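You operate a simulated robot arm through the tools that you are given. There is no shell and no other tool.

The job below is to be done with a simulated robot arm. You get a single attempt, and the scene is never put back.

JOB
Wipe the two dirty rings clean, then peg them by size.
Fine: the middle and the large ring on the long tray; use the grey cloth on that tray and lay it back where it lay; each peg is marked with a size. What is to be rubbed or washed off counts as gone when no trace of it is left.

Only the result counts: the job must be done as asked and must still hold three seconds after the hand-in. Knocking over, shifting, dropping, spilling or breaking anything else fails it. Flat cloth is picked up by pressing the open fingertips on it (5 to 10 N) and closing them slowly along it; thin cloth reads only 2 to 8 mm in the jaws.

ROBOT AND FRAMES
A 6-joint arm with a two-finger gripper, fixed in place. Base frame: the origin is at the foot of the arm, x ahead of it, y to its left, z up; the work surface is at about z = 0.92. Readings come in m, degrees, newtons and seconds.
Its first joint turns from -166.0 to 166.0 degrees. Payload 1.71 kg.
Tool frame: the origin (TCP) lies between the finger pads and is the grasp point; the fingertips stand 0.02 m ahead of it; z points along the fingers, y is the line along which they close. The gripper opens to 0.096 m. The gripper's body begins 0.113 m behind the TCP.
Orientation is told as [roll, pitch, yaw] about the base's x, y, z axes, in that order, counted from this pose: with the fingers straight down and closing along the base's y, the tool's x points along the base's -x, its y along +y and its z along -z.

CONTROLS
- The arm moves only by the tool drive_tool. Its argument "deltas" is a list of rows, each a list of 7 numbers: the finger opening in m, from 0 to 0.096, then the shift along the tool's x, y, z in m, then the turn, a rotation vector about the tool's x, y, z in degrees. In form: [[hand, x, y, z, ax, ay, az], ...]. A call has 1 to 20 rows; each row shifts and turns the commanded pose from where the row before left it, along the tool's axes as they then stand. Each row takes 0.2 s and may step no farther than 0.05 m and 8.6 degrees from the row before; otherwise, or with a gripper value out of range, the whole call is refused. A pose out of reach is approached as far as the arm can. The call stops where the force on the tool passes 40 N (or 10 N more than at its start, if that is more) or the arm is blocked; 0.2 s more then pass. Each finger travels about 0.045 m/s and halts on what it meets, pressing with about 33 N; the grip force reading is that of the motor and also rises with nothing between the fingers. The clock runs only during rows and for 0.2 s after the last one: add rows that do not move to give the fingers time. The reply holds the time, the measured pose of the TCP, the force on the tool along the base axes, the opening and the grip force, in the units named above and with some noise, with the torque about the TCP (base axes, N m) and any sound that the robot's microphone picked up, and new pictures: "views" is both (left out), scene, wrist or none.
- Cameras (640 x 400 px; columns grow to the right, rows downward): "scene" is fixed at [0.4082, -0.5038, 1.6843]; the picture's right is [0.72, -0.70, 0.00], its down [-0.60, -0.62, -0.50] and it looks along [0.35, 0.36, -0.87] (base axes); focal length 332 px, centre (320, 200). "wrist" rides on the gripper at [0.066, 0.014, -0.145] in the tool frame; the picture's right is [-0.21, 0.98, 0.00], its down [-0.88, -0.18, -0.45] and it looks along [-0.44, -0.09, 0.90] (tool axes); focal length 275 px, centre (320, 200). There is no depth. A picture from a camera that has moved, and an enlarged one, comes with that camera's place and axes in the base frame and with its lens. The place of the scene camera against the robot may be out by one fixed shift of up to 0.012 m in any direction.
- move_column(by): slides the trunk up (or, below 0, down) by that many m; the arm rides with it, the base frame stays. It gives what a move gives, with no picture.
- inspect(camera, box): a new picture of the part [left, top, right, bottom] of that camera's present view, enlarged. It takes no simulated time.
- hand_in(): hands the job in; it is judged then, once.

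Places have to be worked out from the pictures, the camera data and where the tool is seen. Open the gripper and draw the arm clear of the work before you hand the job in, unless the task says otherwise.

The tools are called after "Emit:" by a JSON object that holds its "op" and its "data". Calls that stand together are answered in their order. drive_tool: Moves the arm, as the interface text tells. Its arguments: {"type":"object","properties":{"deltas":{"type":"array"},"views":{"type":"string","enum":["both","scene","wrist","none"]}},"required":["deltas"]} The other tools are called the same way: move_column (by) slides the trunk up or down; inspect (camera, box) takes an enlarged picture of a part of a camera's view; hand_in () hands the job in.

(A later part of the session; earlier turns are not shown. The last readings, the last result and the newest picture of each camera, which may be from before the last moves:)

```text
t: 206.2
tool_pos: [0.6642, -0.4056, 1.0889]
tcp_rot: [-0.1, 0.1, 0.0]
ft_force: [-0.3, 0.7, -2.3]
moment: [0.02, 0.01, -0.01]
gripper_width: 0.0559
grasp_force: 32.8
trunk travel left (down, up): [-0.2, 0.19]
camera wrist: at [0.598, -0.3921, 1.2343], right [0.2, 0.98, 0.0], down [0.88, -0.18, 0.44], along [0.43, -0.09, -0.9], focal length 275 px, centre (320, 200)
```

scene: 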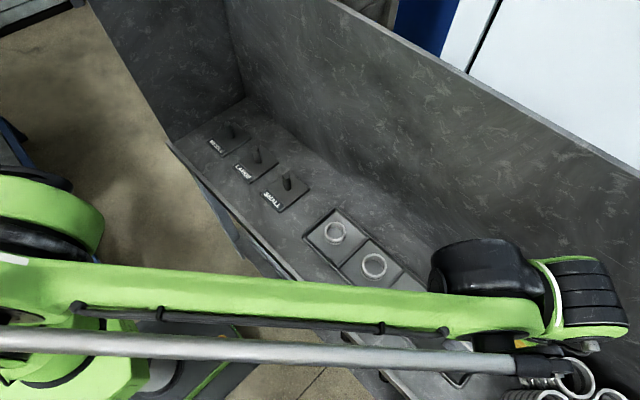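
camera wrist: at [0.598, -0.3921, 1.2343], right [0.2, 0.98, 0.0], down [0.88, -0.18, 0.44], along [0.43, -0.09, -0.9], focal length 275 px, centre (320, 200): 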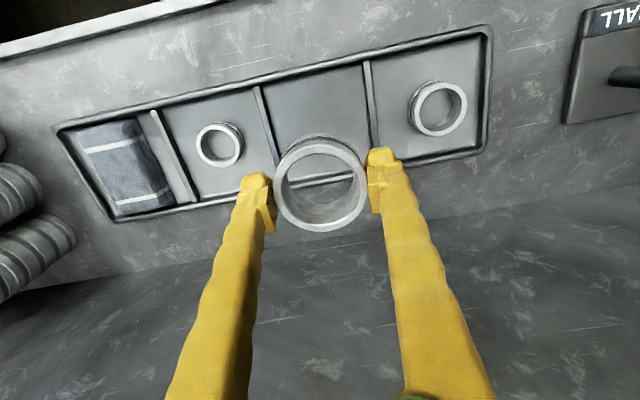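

The ring hangs level in the fingers. I carry it past the tray to about y≈-0.06, where I can locate the pegs from the wrist view.

Emit:
{"op": "drive_tool", "data": {"deltas": [[0.05, 0, 0.03, -0.005, 0, 0, 0], [0.05, 0, 0.045, -0.005, 0, 0, 0], [0.05, 0, 0.045, 0, 0, 0, 0], [0.05, 0, 0.045, 0, 0, 0, 0], [0.05, 0, 0.045, 0, 0, 0, 0], [0.05, 0, 0.045, 0, 0, 0, 0], [0.05, 0, 0.045, 0, 0, 0, 0], [0.05, 0, 0.045, 0, 0, 0, 0], [0.05, 0, 0, 0, 0, 0, 0], [0.05, 0, 0, 0, 0, 0, 0]], "views": "both"}}

Emit:
{"op": "inspect", "data": {"camera": "wrist", "box": [340, 20, 620, 195]}}

Emit:
{"op": "inspect", "data": {"camera": "scene", "box": [180, 110, 340, 210]}}

```text
t: 208.4
tool_pos: [0.6622, -0.063, 1.0999]
tcp_rot: [0.0, 0.0, 0.2]
ft_force: [-0.6, 0.6, -2.1]
moment: [-0.01, 0.02, -0.04]
gripper_width: 0.056
grasp_force: 32.8
trunk travel left (down, up): [-0.2, 0.19]
camera wrist: at [0.5972, -0.0494, 1.2451], right [0.2, 0.98, 0.0], down [0.88, -0.18, 0.44], along [0.43, -0.09, -0.9], focal length 275 px, centre (320, 200)
```

scene: 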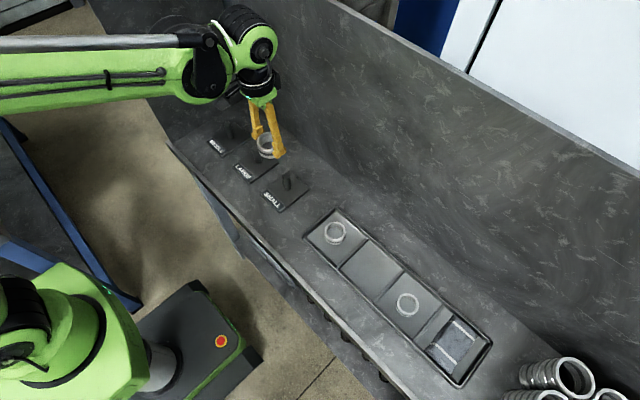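
wrist: 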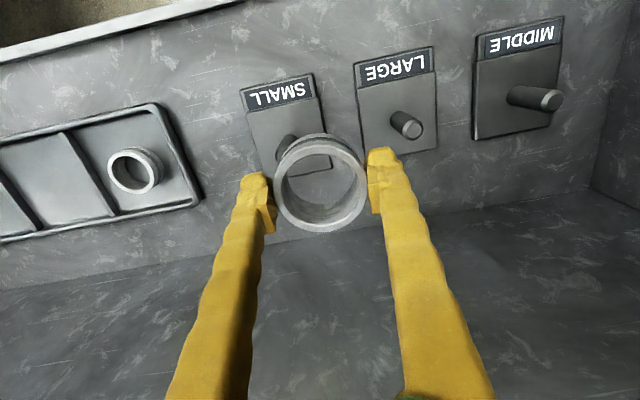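

```text
2.29 times, centred on (480, 108) of wrist
camera zoom: at [0.5972, -0.0494, 1.2451], right [0.2, 0.98, 0.0], down [0.88, -0.18, 0.44], along [0.43, -0.09, -0.9], focal length 629 px, centre (-46, 411)
```

zoom: 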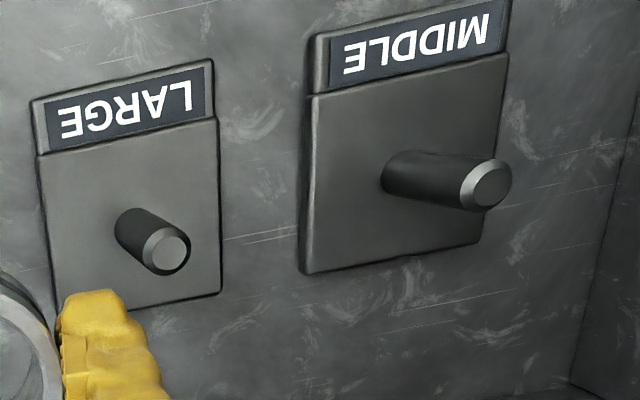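

```text
4.00 times, centred on (260, 160) of scene
camera zoom: at [0.4082, -0.5038, 1.6843], right [0.72, -0.7, 0.0], down [-0.6, -0.62, -0.5], along [0.35, 0.36, -0.87], focal length 1328 px, centre (560, 360)
```

zoom: 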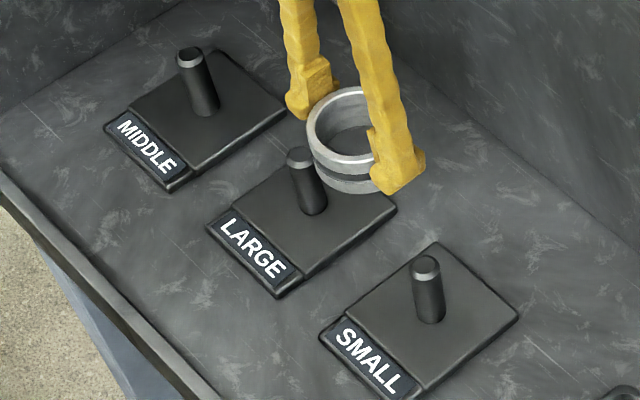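

From the wrist view the LARGE peg stands at about (0.6685, 0.025), 20 mm thick, top near z≈0.984; the MIDDLE peg is at about (0.669, 0.150). I move the ring above the LARGE peg.

Emit:
{"op": "drive_tool", "data": {"deltas": [[0.05, -0.003, 0.03, 0, 0, 0, 0], [0.05, -0.003, 0.035, 0, 0, 0, 0], [0.05, 0, 0.023, 0, 0, 0, 0], [0.05, 0, 0, 0, 0, 0, 0], [0.05, 0, 0, 0, 0, 0, 0]], "views": "both"}}

Emit:
{"op": "inspect", "data": {"camera": "scene", "box": [180, 90, 340, 190]}}

Emit:
{"op": "inspect", "data": {"camera": "wrist", "box": [210, 90, 430, 228]}}

```text
t: 209.6
tool_pos: [0.6681, 0.027, 1.0981]
tcp_rot: [0.0, 0.1, 0.0]
ft_force: [0.1, 0.1, -2.2]
moment: [-0.01, -0.02, 0.02]
gripper_width: 0.056
grasp_force: 33.0
trunk travel left (down, up): [-0.2, 0.19]
camera wrist: at [0.6035, 0.0406, 1.2447], right [0.2, 0.98, 0.0], down [0.88, -0.18, 0.44], along [0.43, -0.09, -0.9], focal length 275 px, centre (320, 200)
```

scene: 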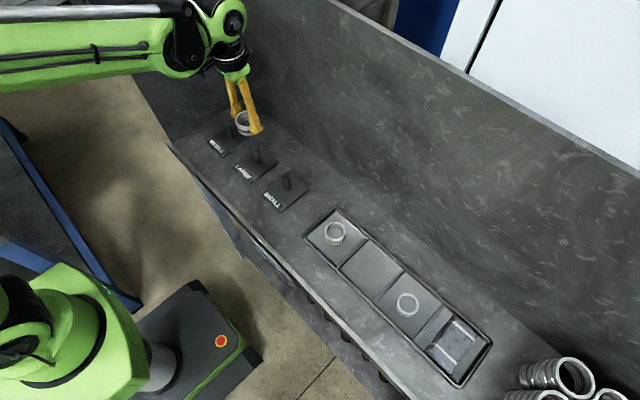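
wrist: 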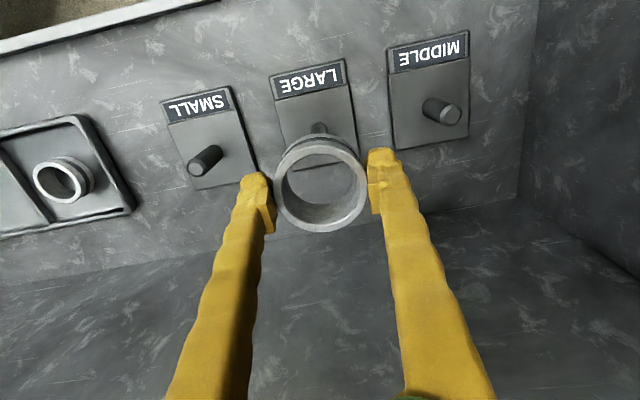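

```text
4.00 times, centred on (260, 140) of scene
camera zoom: at [0.4082, -0.5038, 1.6843], right [0.72, -0.7, 0.0], down [-0.6, -0.62, -0.5], along [0.35, 0.36, -0.87], focal length 1328 px, centre (560, 440)
```

zoom: 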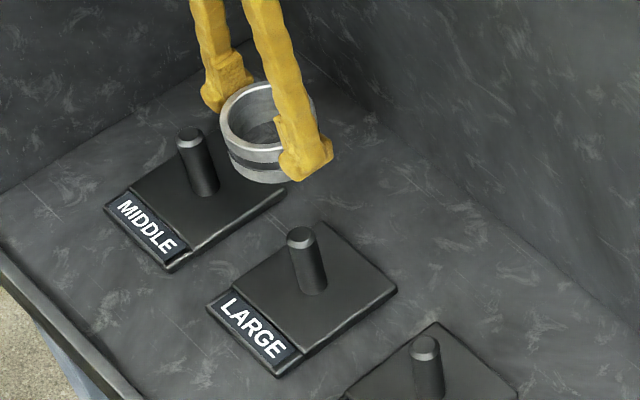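

```text
2.90 times, centred on (320, 159) of wrist
camera zoom: at [0.6035, 0.0406, 1.2447], right [0.2, 0.98, 0.0], down [0.88, -0.18, 0.44], along [0.43, -0.09, -0.9], focal length 798 px, centre (320, 319)
```

zoom: 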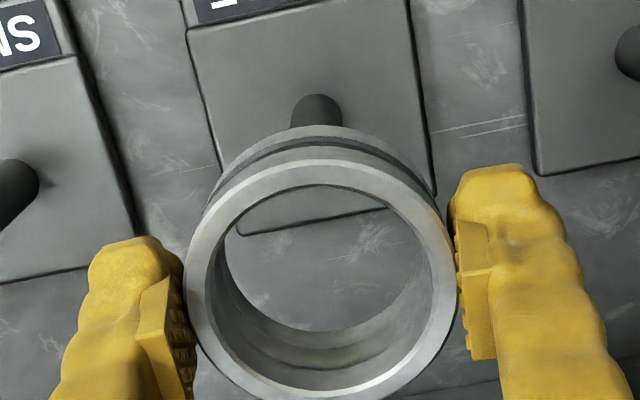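

I notice a faint yellowish tint low inside the ring. It could be a reflection of the fingers, so I check it closely.

Emit:
{"op": "inspect", "data": {"camera": "wrist", "box": [270, 140, 375, 240]}}

Emit:
{"op": "inspect", "data": {"camera": "scene", "box": [225, 100, 275, 140]}}

```text
4.00 times, centred on (322, 190) of wrist
camera zoom: at [0.6035, 0.0406, 1.2447], right [0.2, 0.98, 0.0], down [0.88, -0.18, 0.44], along [0.43, -0.09, -0.9], focal length 1101 px, centre (310, 240)
```

zoom: 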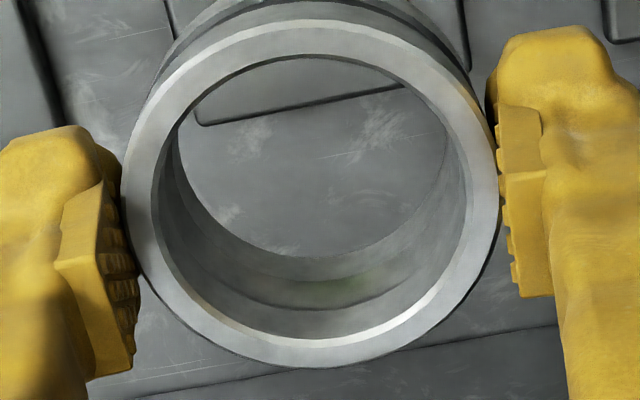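

```text
10.00 times, centred on (250, 120) of scene
camera zoom: at [0.4082, -0.5038, 1.6843], right [0.72, -0.7, 0.0], down [-0.6, -0.62, -0.5], along [0.35, 0.36, -0.87], focal length 3320 px, centre (1020, 1000)
```

zoom: 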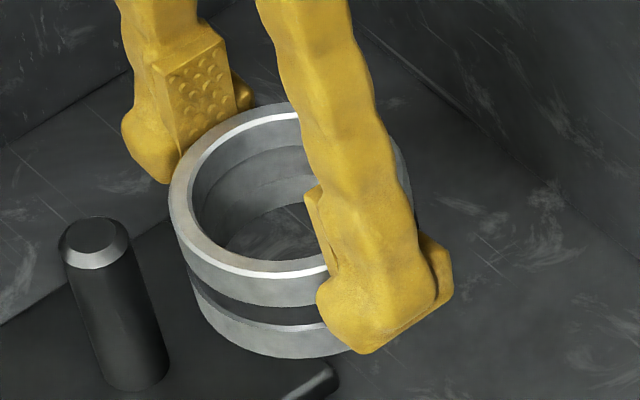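

The tint is greenish and only a reflection of the gripper body; the scene view shows clean metal. I lower the ring to just above the peg top and check the alignment.

Emit:
{"op": "drive_tool", "data": {"deltas": [[0.05, -0.0005, -0.0015, 0.03, 0, 0, 0], [0.05, 0, 0, 0.03, 0, 0, 0], [0.05, 0, 0, 0.01, 0, 0, 0], [0.05, 0, 0, 0, 0, 0, 0], [0.05, 0, 0, 0, 0, 0, 0]], "views": "wrist"}}

Emit:
{"op": "inspect", "data": {"camera": "wrist", "box": [240, 110, 400, 210]}}

Emit:
{"op": "inspect", "data": {"camera": "scene", "box": [200, 100, 320, 180]}}

```text
t: 210.8
tool_pos: [0.668, 0.0249, 1.0282]
tcp_rot: [0.0, 0.1, 0.2]
ft_force: [-0.3, -0.6, -2.1]
moment: [-0.01, 0.02, 0.02]
gripper_width: 0.0559
grasp_force: 32.6
trunk travel left (down, up): [-0.2, 0.19]
camera wrist: at [0.6038, 0.0384, 1.1737], right [0.2, 0.98, 0.0], down [0.88, -0.18, 0.44], along [0.43, -0.09, -0.9], focal length 275 px, centre (320, 200)
```

wrist: 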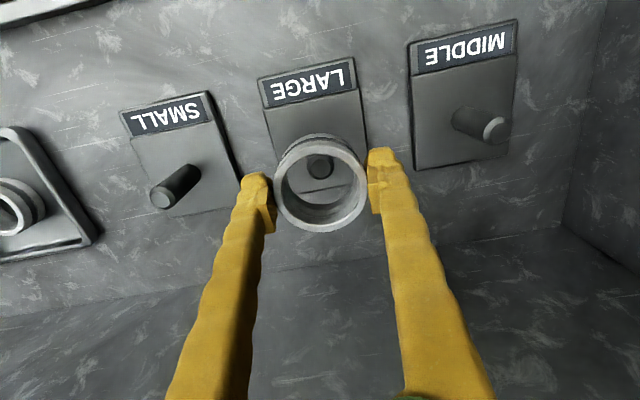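

```text
4.00 times, centred on (320, 160) of wrist
camera zoom: at [0.6038, 0.0384, 1.1737], right [0.2, 0.98, 0.0], down [0.88, -0.18, 0.44], along [0.43, -0.09, -0.9], focal length 1101 px, centre (320, 360)
```

zoom: 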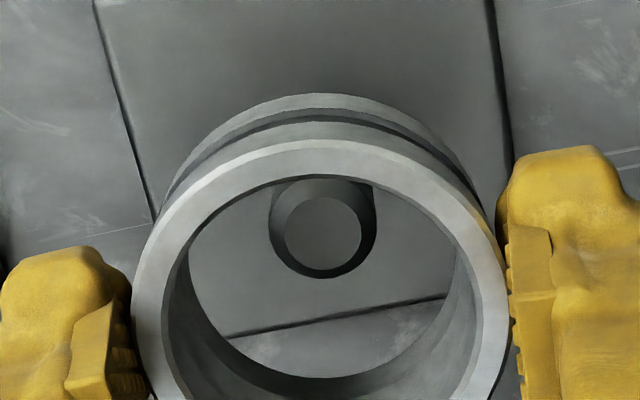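

```text
5.00 times, centred on (260, 140) of scene
camera zoom: at [0.4082, -0.5038, 1.6843], right [0.72, -0.7, 0.0], down [-0.6, -0.62, -0.5], along [0.35, 0.36, -0.87], focal length 1660 px, centre (620, 500)
```

zoom: 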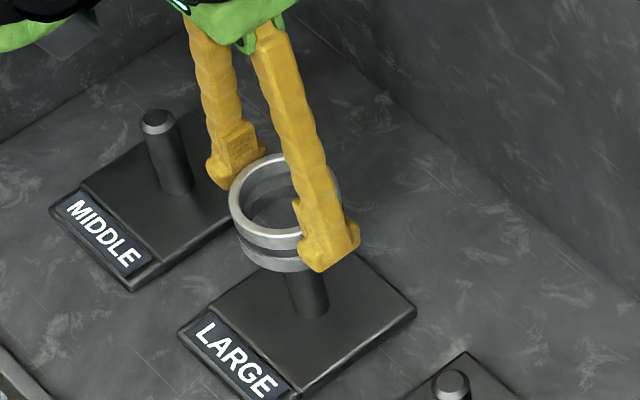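

The peg top is visible through the ring, centred to within 2 mm with 12 mm clearance all round. I shift 1.5 mm in x and lower the ring over the peg.

Emit:
{"op": "drive_tool", "data": {"deltas": [[0.05, -0.0015, 0, 0.005, 0, 0, 0], [0.05, 0, 0, 0.01, 0, 0, 0], [0.05, 0, 0, 0.01, 0, 0, 0], [0.05, 0, 0, 0.01, 0, 0, 0], [0.05, 0, 0, 0.01, 0, 0, 0], [0.05, 0, 0, 0, 0, 0, 0]], "views": "wrist"}}

Emit:
{"op": "inspect", "data": {"camera": "scene", "box": [200, 100, 320, 180]}}

```text
t: 212.2
tool_pos: [0.6697, 0.0256, 0.983]
tcp_rot: [-0.1, 0.1, 0.1]
ft_force: [0.2, -0.1, -1.2]
moment: [0.01, -0.01, 0.01]
gripper_width: 0.0562
grasp_force: 33.2
trunk travel left (down, up): [-0.2, 0.19]
camera wrist: at [0.6054, 0.0395, 1.1289], right [0.2, 0.98, 0.0], down [0.88, -0.18, 0.44], along [0.43, -0.09, -0.9], focal length 275 px, centre (320, 200)
```

wrist: 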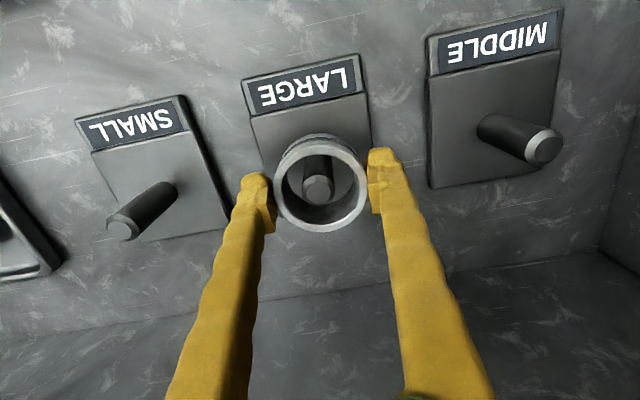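

```text
5.00 times, centred on (260, 140) of scene
camera zoom: at [0.4082, -0.5038, 1.6843], right [0.72, -0.7, 0.0], down [-0.6, -0.62, -0.5], along [0.35, 0.36, -0.87], focal length 1660 px, centre (620, 500)
```

zoom: 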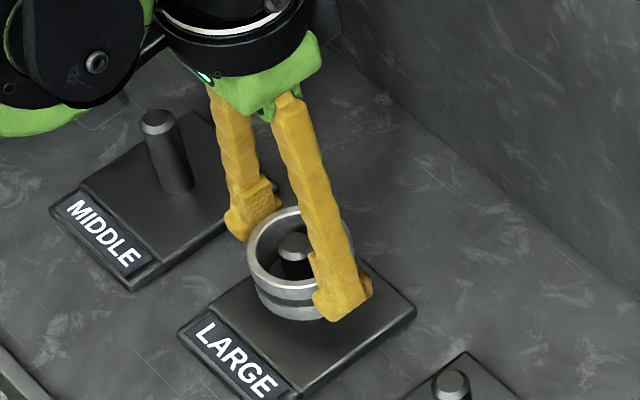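

The peg stands inside the ring. I lower in 2 mm steps until the ring rests on the base plate.

Emit:
{"op": "drive_tool", "data": {"deltas": [[0.05, 0, 0, 0.002, 0, 0, 0], [0.05, 0, 0, 0.002, 0, 0, 0], [0.05, 0, 0, 0.002, 0, 0, 0], [0.05, 0, 0, 0, 0, 0, 0]], "views": "none"}}

Emit:
{"op": "drive_tool", "data": {"deltas": [[0.05, 0, 0, 0.0015, 0, 0, 0], [0.05, 0, 0, 0.0015, 0, 0, 0], [0.05, 0, 0, 0, 0, 0, 0]], "views": "none"}}

Emit:
{"op": "drive_tool", "data": {"deltas": [[0.05, 0, 0, 0.001, 0, 0, 0], [0.05, 0, 0, 0.001, 0, 0, 0], [0.05, 0, 0, 0, 0, 0, 0]], "views": "none"}}

```text
t: 213.2
tool_pos: [0.6705, 0.0252, 0.9777]
tcp_rot: [0.0, 0.0, 0.2]
ft_force: [0.0, 0.3, -1.5]
moment: [0.02, -0.02, -0.03]
gripper_width: 0.0559
grasp_force: 33.2
trunk travel left (down, up): [-0.2, 0.19]
```

```text
t: 214.0
tool_pos: [0.6706, 0.0266, 0.9749]
tcp_rot: [0.0, 0.1, 0.1]
ft_force: [-0.1, 0.5, -1.9]
moment: [0.03, 0.01, 0.04]
gripper_width: 0.0558
grasp_force: 32.9
trunk travel left (down, up): [-0.2, 0.19]
```

```text
t: 214.8
tool_pos: [0.6704, 0.0259, 0.9722]
tcp_rot: [0.0, 0.1, 0.2]
ft_force: [0.9, 0.1, -2.2]
moment: [0.0, -0.02, 0.04]
gripper_width: 0.0561
grasp_force: 33.5
trunk travel left (down, up): [-0.2, 0.19]
```

Emit:
{"op": "drive_tool", "data": {"deltas": [[0.05, 0, 0, 0.001, 0, 0, 0], [0.05, 0, 0, 0.001, 0, 0, 0], [0.05, 0, 0, 0, 0, 0, 0]], "views": "none"}}

Emit:
{"op": "drive_tool", "data": {"deltas": [[0.05, 0, 0, 0.001, 0, 0, 0], [0.05, 0, 0, 0, 0, 0, 0]], "views": "none"}}

Emit:
{"op": "drive_tool", "data": {"deltas": [[0.05, 0, 0, 0.001, 0, 0, 0], [0.05, 0, 0, 0, 0, 0, 0]], "views": "none"}}

Emit:
{"op": "inspect", "data": {"camera": "scene", "box": [200, 100, 320, 180]}}

```text
t: 215.6
tool_pos: [0.6707, 0.0252, 0.9699]
tcp_rot: [0.0, 0.1, 0.1]
ft_force: [0.6, 0.5, -1.7]
moment: [0.03, 0.04, -0.02]
gripper_width: 0.0559
grasp_force: 33.1
trunk travel left (down, up): [-0.2, 0.19]
```

```text
t: 216.2
tool_pos: [0.6704, 0.0242, 0.9698]
tcp_rot: [0.1, 0.1, 0.1]
ft_force: [-0.6, -0.4, -1.6]
moment: [-0.01, 0.06, -0.01]
gripper_width: 0.0558
grasp_force: 33.2
trunk travel left (down, up): [-0.2, 0.19]
```

```text
t: 216.8
tool_pos: [0.6713, 0.0266, 0.9682]
tcp_rot: [0.1, 0.1, 0.2]
ft_force: [0.3, 0.1, -2.4]
moment: [0.0, -0.01, 0.01]
gripper_width: 0.056
grasp_force: 33.2
trunk travel left (down, up): [-0.2, 0.19]
```

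```text
5.00 times, centred on (260, 140) of scene
camera zoom: at [0.4082, -0.5038, 1.6843], right [0.72, -0.7, 0.0], down [-0.6, -0.62, -0.5], along [0.35, 0.36, -0.87], focal length 1660 px, centre (620, 500)
```

zoom: 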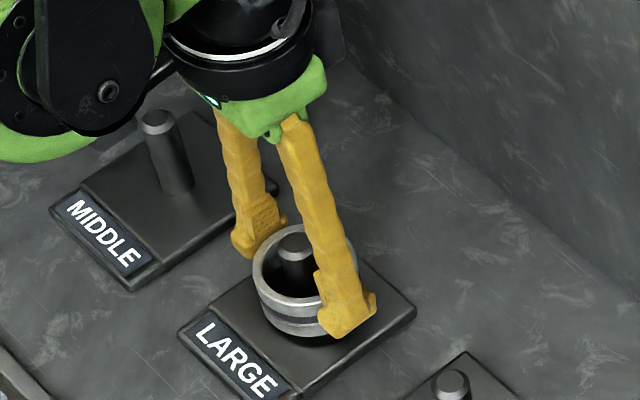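

Close to the plate now. I continue in 0.7 mm steps.

Emit:
{"op": "drive_tool", "data": {"deltas": [[0.05, 0, 0, 0.0007, 0, 0, 0], [0.05, 0, 0, 0, 0, 0, 0]], "views": "none"}}

Emit:
{"op": "drive_tool", "data": {"deltas": [[0.05, 0, 0, 0.0007, 0, 0, 0], [0.05, 0, 0, 0, 0, 0, 0]], "views": "none"}}

Emit:
{"op": "drive_tool", "data": {"deltas": [[0.05, 0, 0, 0.0007, 0, 0, 0], [0.05, 0, 0, 0, 0, 0, 0]], "views": "none"}}

Emit:
{"op": "drive_tool", "data": {"deltas": [[0.05, 0, 0, 0.0007, 0, 0, 0], [0.05, 0, 0, 0, 0, 0, 0]], "views": "none"}}

```text
t: 217.4
tool_pos: [0.6704, 0.0252, 0.9664]
tcp_rot: [0.0, 0.1, 0.0]
ft_force: [-0.7, 0.2, -2.6]
moment: [-0.01, -0.03, 0.03]
gripper_width: 0.0557
grasp_force: 33.0
trunk travel left (down, up): [-0.2, 0.19]
```

```text
t: 218.0
tool_pos: [0.6712, 0.0256, 0.9665]
tcp_rot: [0.0, 0.1, 0.1]
ft_force: [0.9, 0.3, -1.0]
moment: [0.0, 0.01, 0.02]
gripper_width: 0.0559
grasp_force: 32.9
trunk travel left (down, up): [-0.2, 0.19]
```

```text
t: 218.6
tool_pos: [0.6695, 0.0256, 0.9658]
tcp_rot: [0.0, 0.1, 0.1]
ft_force: [0.5, -0.4, -1.2]
moment: [0.03, -0.01, 0.0]
gripper_width: 0.0557
grasp_force: 32.8
trunk travel left (down, up): [-0.2, 0.19]
```

```text
t: 219.2
tool_pos: [0.6694, 0.0244, 0.9662]
tcp_rot: [0.0, 0.1, 0.2]
ft_force: [-0.2, 0.7, -0.9]
moment: [0.01, -0.01, -0.01]
gripper_width: 0.0559
grasp_force: 33.2
trunk travel left (down, up): [-0.2, 0.19]
```

Emit:
{"op": "drive_tool", "data": {"deltas": [[0.05, 0, 0, 0.0006, 0, 0, 0], [0.05, 0, 0, 0, 0, 0, 0]], "views": "none"}}

Emit:
{"op": "drive_tool", "data": {"deltas": [[0.05, 0, 0, 0.0006, 0, 0, 0], [0.05, 0, 0, 0, 0, 0, 0]], "views": "none"}}

Emit:
{"op": "drive_tool", "data": {"deltas": [[0.05, 0, 0, 0.0006, 0, 0, 0], [0.05, 0, 0, 0, 0, 0, 0]], "views": "none"}}

Emit:
{"op": "drive_tool", "data": {"deltas": [[0.05, 0, 0, 0.0006, 0, 0, 0], [0.05, 0, 0, 0, 0, 0, 0]], "views": "none"}}

```text
t: 219.8
tool_pos: [0.6702, 0.0255, 0.9633]
tcp_rot: [0.0, 0.1, 0.1]
ft_force: [0.7, 0.3, -1.9]
moment: [-0.01, 0.0, 0.01]
gripper_width: 0.0562
grasp_force: 33.1
trunk travel left (down, up): [-0.2, 0.19]
```

```text
t: 220.4
tool_pos: [0.6708, 0.0261, 0.963]
tcp_rot: [0.1, 0.1, 0.1]
ft_force: [0.0, 0.3, -2.0]
moment: [0.01, -0.01, -0.01]
gripper_width: 0.0559
grasp_force: 32.9
trunk travel left (down, up): [-0.2, 0.19]
```

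```text
t: 221.0
tool_pos: [0.6704, 0.026, 0.9631]
tcp_rot: [0.0, 0.1, 0.2]
ft_force: [0.2, -0.1, -1.7]
moment: [0.0, 0.0, -0.05]
gripper_width: 0.0559
grasp_force: 33.2
trunk travel left (down, up): [-0.2, 0.19]
```

```text
t: 221.6
tool_pos: [0.6697, 0.0256, 0.9633]
tcp_rot: [0.0, 0.1, 0.1]
ft_force: [0.7, 0.0, -1.6]
moment: [0.0, 0.0, -0.01]
gripper_width: 0.0559
grasp_force: 33.2
trunk travel left (down, up): [-0.2, 0.19]
```

Emit:
{"op": "drive_tool", "data": {"deltas": [[0.05, 0, 0, 0.0006, 0, 0, 0], [0.05, 0, 0, 0, 0, 0, 0]], "views": "none"}}

Emit:
{"op": "drive_tool", "data": {"deltas": [[0.05, 0, 0, 0.0006, 0, 0, 0], [0.05, 0, 0, 0, 0, 0, 0]], "views": "none"}}

Emit:
{"op": "drive_tool", "data": {"deltas": [[0.05, 0, 0, 0.0006, 0, 0, 0], [0.05, 0, 0, 0, 0, 0, 0]], "views": "none"}}

Emit:
{"op": "drive_tool", "data": {"deltas": [[0.05, 0, 0, 0.0006, 0, 0, 0], [0.05, 0, 0, 0, 0, 0, 0]], "views": "none"}}

```text
t: 222.2
tool_pos: [0.6712, 0.0254, 0.9629]
tcp_rot: [0.0, 0.1, 0.1]
ft_force: [1.2, 0.4, 0.2]
moment: [0.04, -0.02, 0.0]
gripper_width: 0.0561
grasp_force: 32.9
trunk travel left (down, up): [-0.2, 0.19]
```

```text
t: 222.8
tool_pos: [0.6699, 0.026, 0.9645]
tcp_rot: [0.1, 0.0, 0.2]
ft_force: [6.1, 0.3, 21.7]
moment: [0.06, 0.18, -0.01]
gripper_width: 0.0556
grasp_force: 32.7
trunk travel left (down, up): [-0.2, 0.19]
```

```text
t: 223.4
tool_pos: [0.6707, 0.0258, 0.9626]
tcp_rot: [0.1, 0.0, 0.1]
ft_force: [10.2, -1.7, 29.9]
moment: [-0.01, -0.18, -0.02]
gripper_width: 0.0561
grasp_force: 33.0
trunk travel left (down, up): [-0.2, 0.19]
```

```text
t: 224.0
tool_pos: [0.67, 0.0258, 0.9615]
tcp_rot: [-0.1, 0.1, 0.1]
ft_force: [11.3, 0.3, 30.4]
moment: [0.04, -0.22, -0.04]
gripper_width: 0.0559
grasp_force: 33.5
trunk travel left (down, up): [-0.2, 0.19]
```

The ring is seated on the plate (30 N). I ease off the pressure and then open the fingers slowly.

Emit:
{"op": "drive_tool", "data": {"deltas": [[0.05, 0, 0, -0.0008, 0, 0, 0], [0.05, 0, 0, -0.0006, 0, 0, 0], [0.05, 0, 0, 0, 0, 0, 0]], "views": "none"}}

```text
t: 224.8
tool_pos: [0.6694, 0.0247, 0.9613]
tcp_rot: [0.0, 0.1, 0.0]
ft_force: [-0.5, 0.1, -2.2]
moment: [0.0, 0.01, -0.03]
gripper_width: 0.0561
grasp_force: 33.1
trunk travel left (down, up): [-0.2, 0.19]
```

Emit:
{"op": "drive_tool", "data": {"deltas": [[0.05, 0, 0, 0.0004, 0, 0, 0], [0.054, 0, 0, 0, 0, 0, 0], [0.056, 0, 0, 0, 0, 0, 0], [0.058, 0, 0, 0, 0, 0, 0], [0.06, 0, 0, 0, 0, 0, 0], [0.064, 0, 0, 0, 0, 0, 0], [0.07, 0, 0, 0, 0, 0, 0], [0.074, 0, 0, 0, 0, 0, 0]], "views": "wrist"}}

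Emit:
{"op": "inspect", "data": {"camera": "scene", "box": [200, 100, 320, 180]}}

```text
t: 226.6
tool_pos: [0.6697, 0.0255, 0.9612]
tcp_rot: [0.0, 0.1, 0.1]
ft_force: [-0.2, 0.0, -0.5]
moment: [-0.02, 0.0, -0.01]
gripper_width: 0.0739
grasp_force: 0.0
trunk travel left (down, up): [-0.2, 0.19]
camera wrist: at [0.6048, 0.0395, 1.1074], right [0.2, 0.98, 0.0], down [0.88, -0.18, 0.44], along [0.43, -0.09, -0.9], focal length 275 px, centre (320, 200)
```

wrist: 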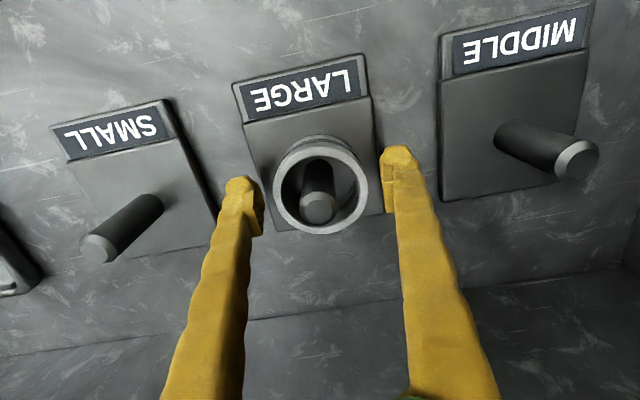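

```text
5.00 times, centred on (260, 140) of scene
camera zoom: at [0.4082, -0.5038, 1.6843], right [0.72, -0.7, 0.0], down [-0.6, -0.62, -0.5], along [0.35, 0.36, -0.87], focal length 1660 px, centre (620, 500)
```

zoom: 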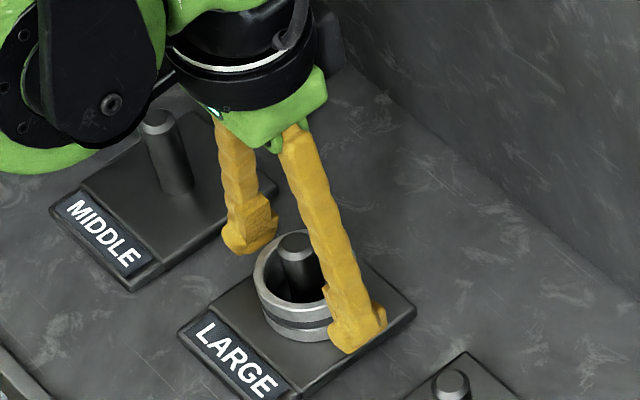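

The large ring sits on the LARGE peg. I raise straight up and move back over the middle ring.

Emit:
{"op": "drive_tool", "data": {"deltas": [[0.074, 0, 0, -0.01, 0, 0, 0], [0.074, 0, 0, -0.03, 0, 0, 0], [0.074, 0, 0, -0.04, 0, 0, 0], [0.074, 0, 0, -0.04, 0, 0, 0], [0.074, 0, -0.03, 0, 0, 0, 0], [0.074, 0.004, -0.045, 0, 0, 0, 0], [0.074, 0.004, -0.045, 0, 0, 0, 0], [0.074, 0.004, -0.045, 0, 0, 0, 0], [0.074, 0.004, -0.045, 0, 0, 0, 0], [0.074, 0.004, -0.045, 0, 0, 0, 0], [0.074, 0.004, -0.035, 0, 0, 0, 0], [0.074, 0, -0.02, 0, 0, 0, 0], [0.074, 0, 0, 0, 0, 0, 0], [0.074, 0, 0, 0, 0, 0, 0]], "views": "both"}}

Emit:
{"op": "inspect", "data": {"camera": "wrist", "box": [220, 60, 420, 185]}}

Emit:
{"op": "inspect", "data": {"camera": "scene", "box": [180, 110, 340, 210]}}

```text
t: 229.6
tool_pos: [0.6465, -0.2826, 1.0823]
tcp_rot: [0.0, 0.1, 0.1]
ft_force: [0.2, 0.7, -0.3]
moment: [-0.02, -0.01, 0.0]
gripper_width: 0.0739
grasp_force: 0.0
trunk travel left (down, up): [-0.2, 0.19]
camera wrist: at [0.5816, -0.2686, 1.2279], right [0.2, 0.98, 0.0], down [0.88, -0.18, 0.44], along [0.43, -0.09, -0.9], focal length 275 px, centre (320, 200)
```

scene: 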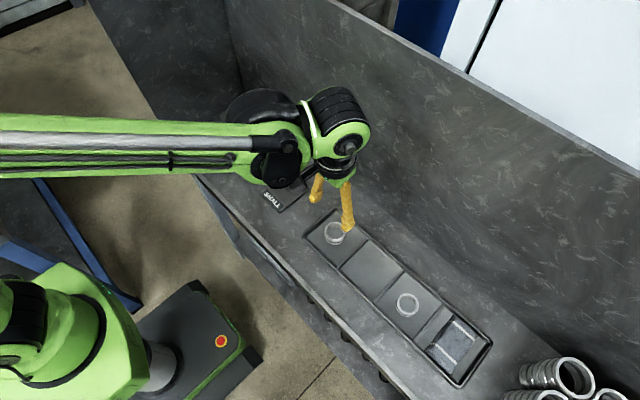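
wrist: 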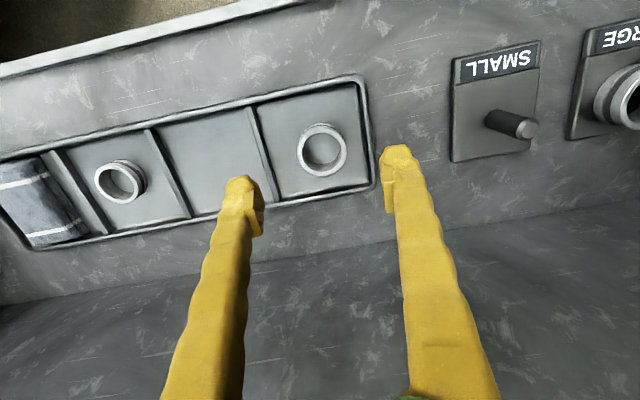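

```text
3.20 times, centred on (320, 122) of wrist
camera zoom: at [0.5816, -0.2686, 1.2279], right [0.2, 0.98, 0.0], down [0.88, -0.18, 0.44], along [0.43, -0.09, -0.9], focal length 881 px, centre (320, 448)
```

zoom: 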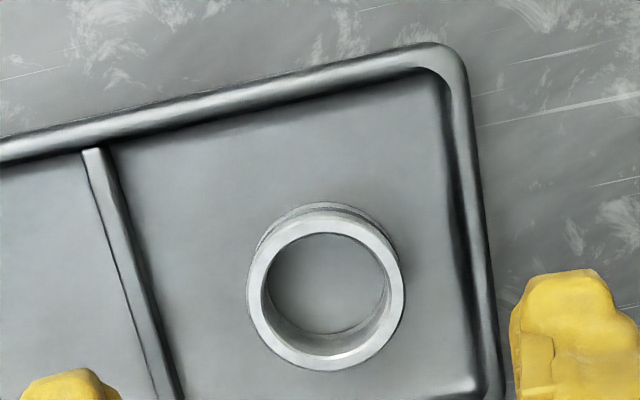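

```text
4.00 times, centred on (260, 160) of scene
camera zoom: at [0.4082, -0.5038, 1.6843], right [0.72, -0.7, 0.0], down [-0.6, -0.62, -0.5], along [0.35, 0.36, -0.87], focal length 1328 px, centre (560, 360)
```

zoom: 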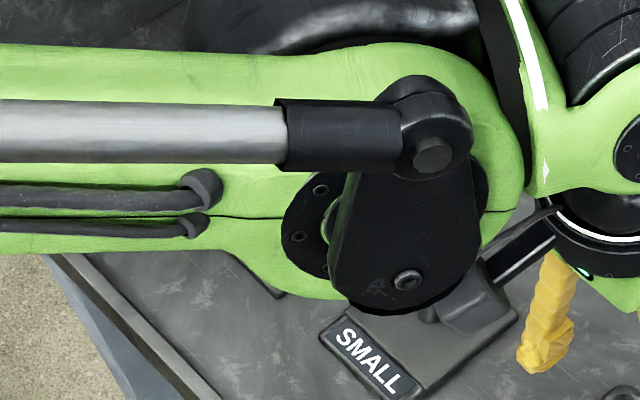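

The middle ring's centre is at (0.664, -0.2835), with an outer diameter of about 51 mm. I narrow to 0.060, centre over it and lower to just above its top.

Emit:
{"op": "drive_tool", "data": {"deltas": [[0.06, -0.009, -0.0007, 0.03, 0, 0, 0], [0.06, -0.0085, 0, 0.03, 0, 0, 0], [0.06, 0, 0, 0.03, 0, 0, 0], [0.06, 0, 0, 0.015, 0, 0, 0], [0.06, 0, 0, 0, 0, 0, 0], [0.06, 0, 0, 0, 0, 0, 0]], "views": "wrist"}}

Emit:
{"op": "inspect", "data": {"camera": "wrist", "box": [210, 90, 430, 228]}}

```text
t: 231.0
tool_pos: [0.6629, -0.2846, 0.9751]
tcp_rot: [0.0, 0.1, 0.1]
ft_force: [-0.1, -0.5, 0.1]
moment: [0.03, -0.02, -0.01]
gripper_width: 0.0601
grasp_force: 0.1
trunk travel left (down, up): [-0.2, 0.19]
camera wrist: at [0.598, -0.2709, 1.1216], right [0.2, 0.98, 0.0], down [0.88, -0.18, 0.44], along [0.43, -0.09, -0.9], focal length 275 px, centre (320, 200)
```

wrist: 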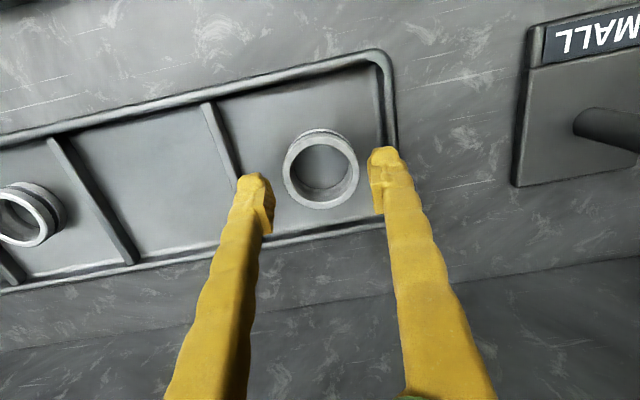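

```text
2.90 times, centred on (320, 159) of wrist
camera zoom: at [0.598, -0.2709, 1.1216], right [0.2, 0.98, 0.0], down [0.88, -0.18, 0.44], along [0.43, -0.09, -0.9], focal length 798 px, centre (320, 319)
```

zoom: 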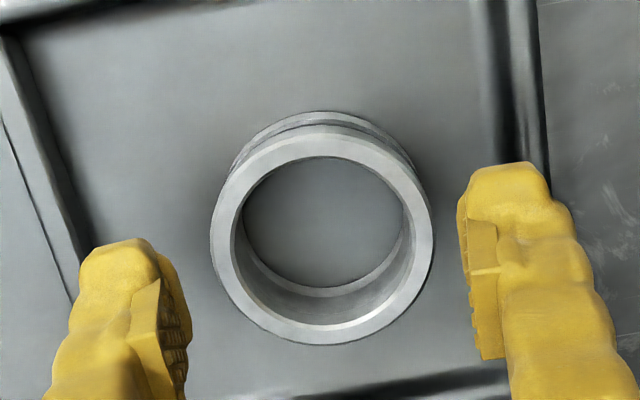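

Centred within 1 mm, with about 6 mm to the tray's end wall. I lower around the ring in small steps.

Emit:
{"op": "drive_tool", "data": {"deltas": [[0.06, 0, 0.0003, 0.003, 0, 0, 0], [0.06, 0, 0, 0.003, 0, 0, 0], [0.06, 0, 0, 0.003, 0, 0, 0], [0.06, 0, 0, 0, 0, 0, 0]], "views": "none"}}

Emit:
{"op": "drive_tool", "data": {"deltas": [[0.06, 0, 0, 0.003, 0, 0, 0], [0.06, 0, 0, 0.003, 0, 0, 0], [0.06, 0, 0, 0.002, 0, 0, 0], [0.06, 0, 0, 0, 0, 0, 0]], "views": "none"}}

Emit:
{"op": "drive_tool", "data": {"deltas": [[0.06, 0, 0, 0.001, 0, 0, 0], [0.06, 0, 0, 0.001, 0, 0, 0], [0.06, 0, 0, 0, 0, 0, 0]], "views": "wrist"}}

Emit:
{"op": "inspect", "data": {"camera": "wrist", "box": [210, 90, 430, 228]}}

```text
t: 232.0
tool_pos: [0.662, -0.2856, 0.9669]
tcp_rot: [0.1, 0.0, 0.1]
ft_force: [-0.8, 0.1, 0.3]
moment: [-0.01, -0.02, 0.01]
gripper_width: 0.0599
grasp_force: 0.0
trunk travel left (down, up): [-0.2, 0.19]
```

```text
t: 233.0
tool_pos: [0.6643, -0.2858, 0.9604]
tcp_rot: [-0.1, 0.1, 0.1]
ft_force: [0.9, 0.6, -0.3]
moment: [-0.02, 0.01, 0.0]
gripper_width: 0.0601
grasp_force: 0.1
trunk travel left (down, up): [-0.2, 0.19]
```

```text
t: 233.8
tool_pos: [0.6646, -0.2835, 0.9582]
tcp_rot: [0.0, 0.1, 0.1]
ft_force: [0.7, 0.4, 0.0]
moment: [-0.02, 0.02, -0.04]
gripper_width: 0.0599
grasp_force: 0.0
trunk travel left (down, up): [-0.2, 0.19]
camera wrist: at [0.5992, -0.2705, 1.1037], right [0.2, 0.98, 0.0], down [0.88, -0.18, 0.44], along [0.43, -0.09, -0.9], focal length 275 px, centre (320, 200)
```

wrist: 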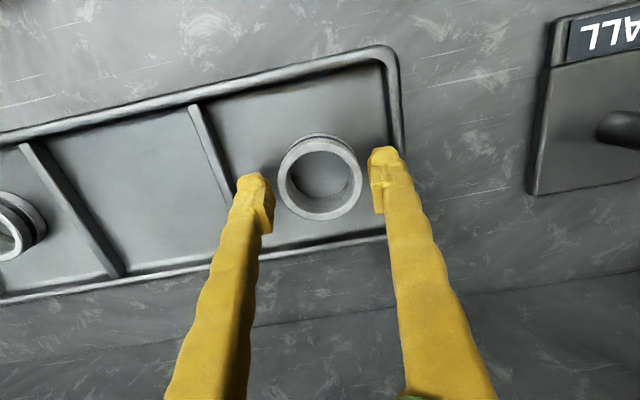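

```text
2.90 times, centred on (320, 159) of wrist
camera zoom: at [0.5992, -0.2705, 1.1037], right [0.2, 0.98, 0.0], down [0.88, -0.18, 0.44], along [0.43, -0.09, -0.9], focal length 798 px, centre (320, 319)
```

zoom: 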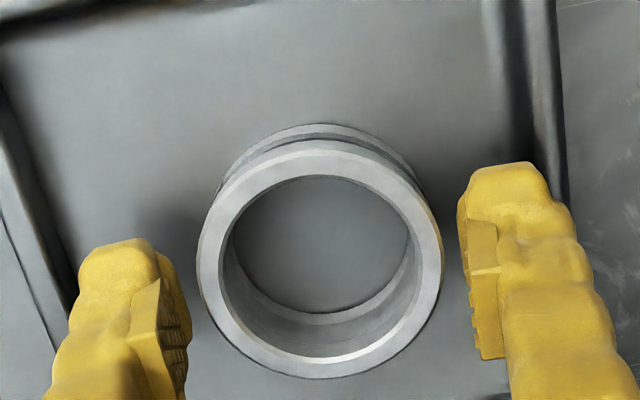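

I go 3 mm lower for a better hold, then close.

Emit:
{"op": "drive_tool", "data": {"deltas": [[0.06, 0, 0, 0.001, 0, 0, 0], [0.06, 0, 0, 0.001, 0, 0, 0], [0.06, 0, 0, 0.001, 0, 0, 0], [0.06, 0, 0, 0, 0, 0, 0]], "views": "none"}}

Emit:
{"op": "drive_tool", "data": {"deltas": [[0.058, 0, 0, 0, 0, 0, 0], [0.056, 0, 0, 0, 0, 0, 0], [0.054, 0, 0, 0, 0, 0, 0], [0.052, 0, 0, 0, 0, 0, 0], [0.05, 0, 0, 0, 0, 0, 0], [0.048, 0, 0, 0, 0, 0, 0], [0.046, 0, 0, 0, 0, 0, 0], [0.044, 0, 0, 0, 0, 0, 0], [0.044, 0, 0, 0, 0, 0, 0]], "views": "none"}}

```text
t: 234.8
tool_pos: [0.6645, -0.2845, 0.9541]
tcp_rot: [0.1, 0.1, 0.1]
ft_force: [-0.6, -0.5, 1.0]
moment: [0.01, 0.01, 0.02]
gripper_width: 0.0601
grasp_force: 0.0
trunk travel left (down, up): [-0.2, 0.19]
```

```text
t: 236.8
tool_pos: [0.6645, -0.2847, 0.9541]
tcp_rot: [0.0, 0.0, 0.2]
ft_force: [-0.4, 0.6, 1.1]
moment: [-0.03, 0.01, 0.01]
gripper_width: 0.0507
grasp_force: 32.8
trunk travel left (down, up): [-0.2, 0.19]
```

The middle ring is gripped at 50.7 mm. I lift it and carry it past the SMALL and LARGE pegs at a safe height.

Emit:
{"op": "drive_tool", "data": {"deltas": [[0.044, 0, 0, -0.005, 0, 0, 0], [0.044, 0, 0, -0.02, 0, 0, 0], [0.044, 0, 0, -0.04, 0, 0, 0], [0.044, 0, 0, -0.04, 0, 0, 0], [0.044, 0, 0, -0.035, 0, 0, 0], [0.044, 0, 0.03, 0, 0, 0, 0], [0.044, 0, 0.045, 0, 0, 0, 0], [0.044, 0, 0.045, 0, 0, 0, 0], [0.044, 0, 0.045, 0, 0, 0, 0], [0.044, 0, 0.045, 0, 0, 0, 0], [0.044, 0, 0.045, 0, 0, 0, 0], [0.044, 0, 0.045, 0, 0, 0, 0], [0.044, 0, 0.03, 0, 0, 0, 0], [0.044, 0, 0, 0, 0, 0, 0], [0.044, 0, 0, 0, 0, 0, 0]], "views": "both"}}

Emit:
{"op": "inspect", "data": {"camera": "wrist", "box": [300, 30, 540, 180]}}

```text
t: 240.0
tool_pos: [0.6645, 0.0456, 1.0951]
tcp_rot: [0.1, 0.1, 0.1]
ft_force: [-0.8, 0.2, -1.5]
moment: [0.03, -0.03, -0.01]
gripper_width: 0.0508
grasp_force: 32.9
trunk travel left (down, up): [-0.2, 0.19]
camera wrist: at [0.599, 0.0589, 1.241], right [0.2, 0.98, 0.0], down [0.88, -0.18, 0.44], along [0.43, -0.09, -0.9], focal length 275 px, centre (320, 200)
```

scene: 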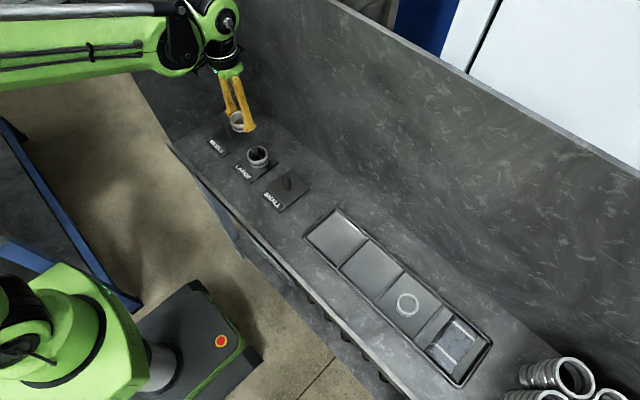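
wrist: 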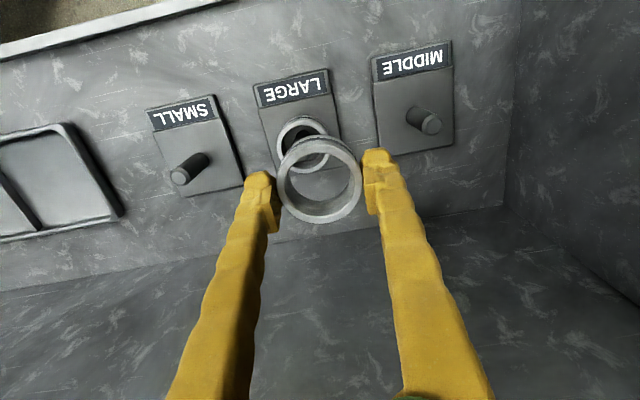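

```text
2.67 times, centred on (420, 105) of wrist
camera zoom: at [0.599, 0.0589, 1.241], right [0.2, 0.98, 0.0], down [0.88, -0.18, 0.44], along [0.43, -0.09, -0.9], focal length 734 px, centre (53, 453)
```

zoom: 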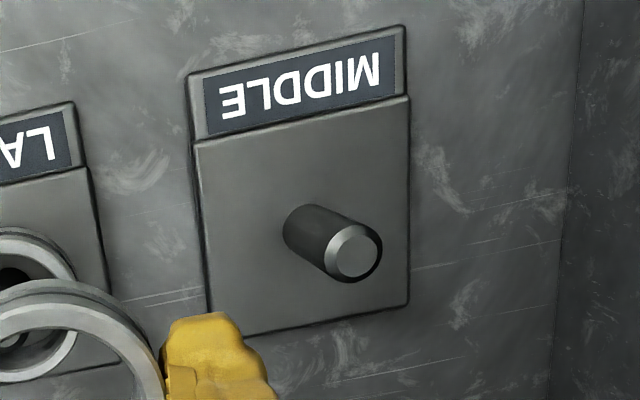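

The MIDDLE peg is at about (0.6695, 0.150). I move the ring above it at the same height.

Emit:
{"op": "drive_tool", "data": {"deltas": [[0.044, -0.002, 0.03, 0, 0, 0, 0], [0.044, -0.002, 0.04, 0, 0, 0, 0], [0.044, -0.001, 0.025, 0, 0, 0, 0], [0.044, 0, 0.0092, 0, 0, 0, 0], [0.044, 0, 0, 0, 0, 0, 0], [0.044, 0, 0, 0, 0, 0, 0]], "views": "none"}}

Emit:
{"op": "drive_tool", "data": {"deltas": [[0.044, 0, 0, 0.03, 0, 0, 0], [0.044, 0, 0, 0.03, 0, 0, 0], [0.044, 0, 0, 0.008, 0, 0, 0], [0.044, 0, 0, 0, 0, 0, 0], [0.044, 0, 0, 0, 0, 0, 0]], "views": "both"}}

Emit:
{"op": "inspect", "data": {"camera": "wrist", "box": [240, 110, 400, 210]}}

Emit:
{"op": "inspect", "data": {"camera": "scene", "box": [180, 80, 300, 160]}}

```text
t: 241.4
tool_pos: [0.6688, 0.1497, 1.095]
tcp_rot: [0.0, 0.1, 0.0]
ft_force: [-0.3, -0.2, -1.7]
moment: [0.0, -0.02, -0.02]
gripper_width: 0.0508
grasp_force: 33.3
trunk travel left (down, up): [-0.2, 0.19]
```

```text
t: 242.6
tool_pos: [0.6689, 0.1486, 1.0267]
tcp_rot: [0.0, 0.1, 0.1]
ft_force: [-0.3, 0.8, -1.7]
moment: [0.02, -0.02, 0.0]
gripper_width: 0.051
grasp_force: 32.8
trunk travel left (down, up): [-0.2, 0.19]
camera wrist: at [0.6036, 0.1623, 1.1727], right [0.2, 0.98, 0.0], down [0.88, -0.18, 0.44], along [0.43, -0.09, -0.9], focal length 275 px, centre (320, 200)
```

scene: 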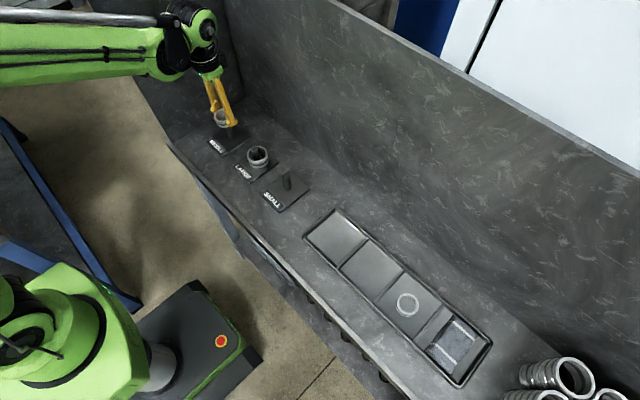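
wrist: 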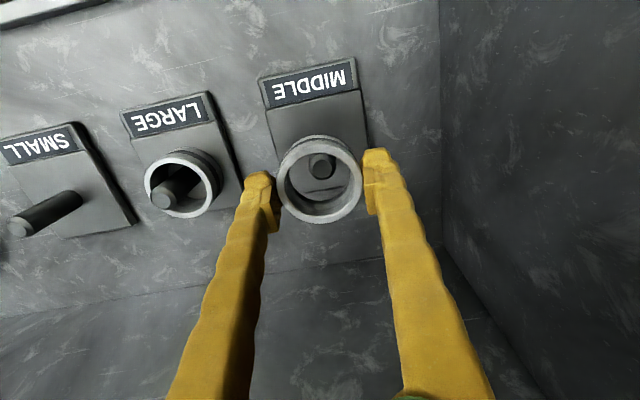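

```text
4.00 times, centred on (320, 160) of wrist
camera zoom: at [0.6036, 0.1623, 1.1727], right [0.2, 0.98, 0.0], down [0.88, -0.18, 0.44], along [0.43, -0.09, -0.9], focal length 1101 px, centre (320, 360)
```

zoom: 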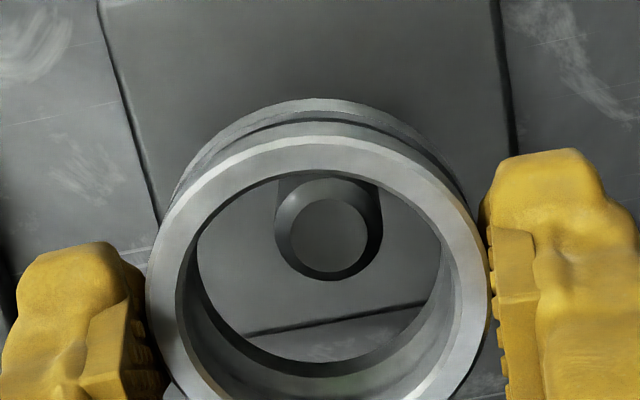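

```text
5.00 times, centred on (240, 120) of scene
camera zoom: at [0.4082, -0.5038, 1.6843], right [0.72, -0.7, 0.0], down [-0.6, -0.62, -0.5], along [0.35, 0.36, -0.87], focal length 1660 px, centre (720, 600)
```

zoom: 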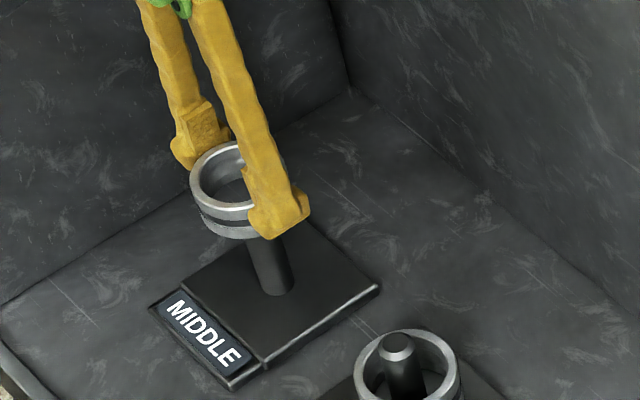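

The peg is centred inside the ring opening. I adjust by 1 mm and lower the ring over it.

Emit:
{"op": "drive_tool", "data": {"deltas": [[0.044, -0.001, 0.0008, 0.005, 0, 0, 0], [0.044, 0, 0, 0.01, 0, 0, 0], [0.044, 0, 0, 0.01, 0, 0, 0], [0.044, 0, 0, 0.01, 0, 0, 0], [0.044, 0, 0, 0.01, 0, 0, 0], [0.044, 0, 0, 0.01, 0, 0, 0], [0.044, 0, 0, 0.005, 0, 0, 0], [0.044, 0, 0, 0, 0, 0, 0]], "views": "wrist"}}

Emit:
{"op": "inspect", "data": {"camera": "scene", "box": [180, 80, 300, 160]}}

```text
t: 244.4
tool_pos: [0.669, 0.1506, 0.9661]
tcp_rot: [0.0, 0.2, 0.1]
ft_force: [0.4, 0.0, -0.9]
moment: [0.0, -0.01, 0.02]
gripper_width: 0.0506
grasp_force: 33.3
trunk travel left (down, up): [-0.2, 0.19]
camera wrist: at [0.6045, 0.1646, 1.1119], right [0.2, 0.98, 0.0], down [0.88, -0.18, 0.44], along [0.43, -0.09, -0.9], focal length 275 px, centre (320, 200)
```

wrist: 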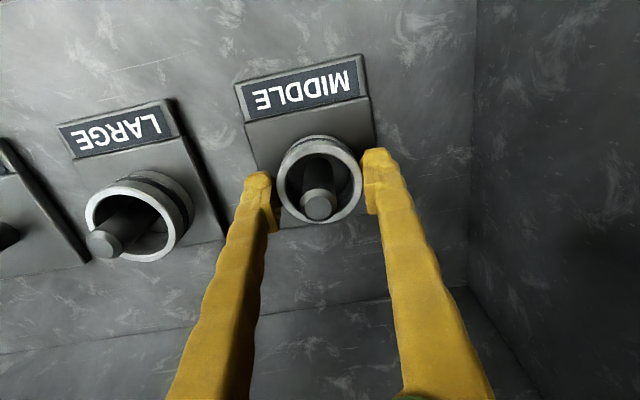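

```text
5.00 times, centred on (240, 120) of scene
camera zoom: at [0.4082, -0.5038, 1.6843], right [0.72, -0.7, 0.0], down [-0.6, -0.62, -0.5], along [0.35, 0.36, -0.87], focal length 1660 px, centre (720, 600)
```

zoom: 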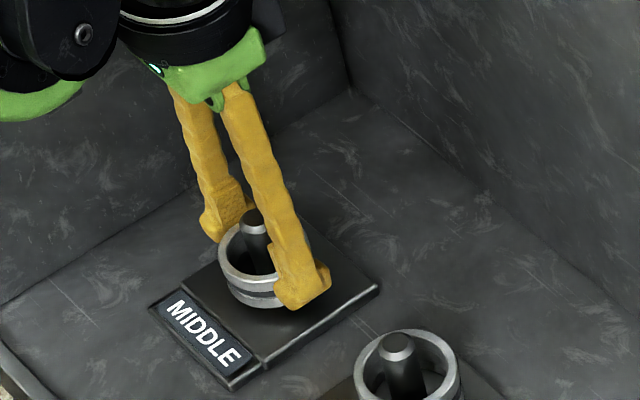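

The peg is inside the ring, which is now a few millimetres above the plate. I lower in small steps and stop at the first contact.

Emit:
{"op": "drive_tool", "data": {"deltas": [[0.044, 0, 0, 0.001, 0, 0, 0], [0.044, 0, 0, 0.001, 0, 0, 0], [0.044, 0, 0, 0.001, 0, 0, 0], [0.044, 0, 0, 0, 0, 0, 0]], "views": "none"}}

Emit:
{"op": "drive_tool", "data": {"deltas": [[0.044, 0, 0, 0.0006, 0, 0, 0], [0.044, 0, 0, 0.0006, 0, 0, 0], [0.044, 0, 0, 0, 0, 0, 0]], "views": "none"}}

Emit:
{"op": "drive_tool", "data": {"deltas": [[0.044, 0, 0, 0.0006, 0, 0, 0], [0.044, 0, 0, 0, 0, 0, 0]], "views": "none"}}

```text
t: 245.4
tool_pos: [0.67, 0.1501, 0.9642]
tcp_rot: [-0.1, 0.1, 0.2]
ft_force: [-0.2, -0.3, -1.0]
moment: [-0.02, 0.0, 0.01]
gripper_width: 0.0509
grasp_force: 33.4
trunk travel left (down, up): [-0.2, 0.19]
```

```text
t: 246.2
tool_pos: [0.6687, 0.1496, 0.9612]
tcp_rot: [-0.1, 0.1, 0.2]
ft_force: [0.1, -0.6, -0.6]
moment: [0.01, 0.0, -0.03]
gripper_width: 0.0506
grasp_force: 32.8
trunk travel left (down, up): [-0.2, 0.19]
```

```text
t: 246.8
tool_pos: [0.6694, 0.1511, 0.9619]
tcp_rot: [0.0, 0.1, 0.1]
ft_force: [1.0, -0.1, -1.3]
moment: [0.0, 0.01, 0.0]
gripper_width: 0.0507
grasp_force: 33.0
trunk travel left (down, up): [-0.2, 0.19]
```

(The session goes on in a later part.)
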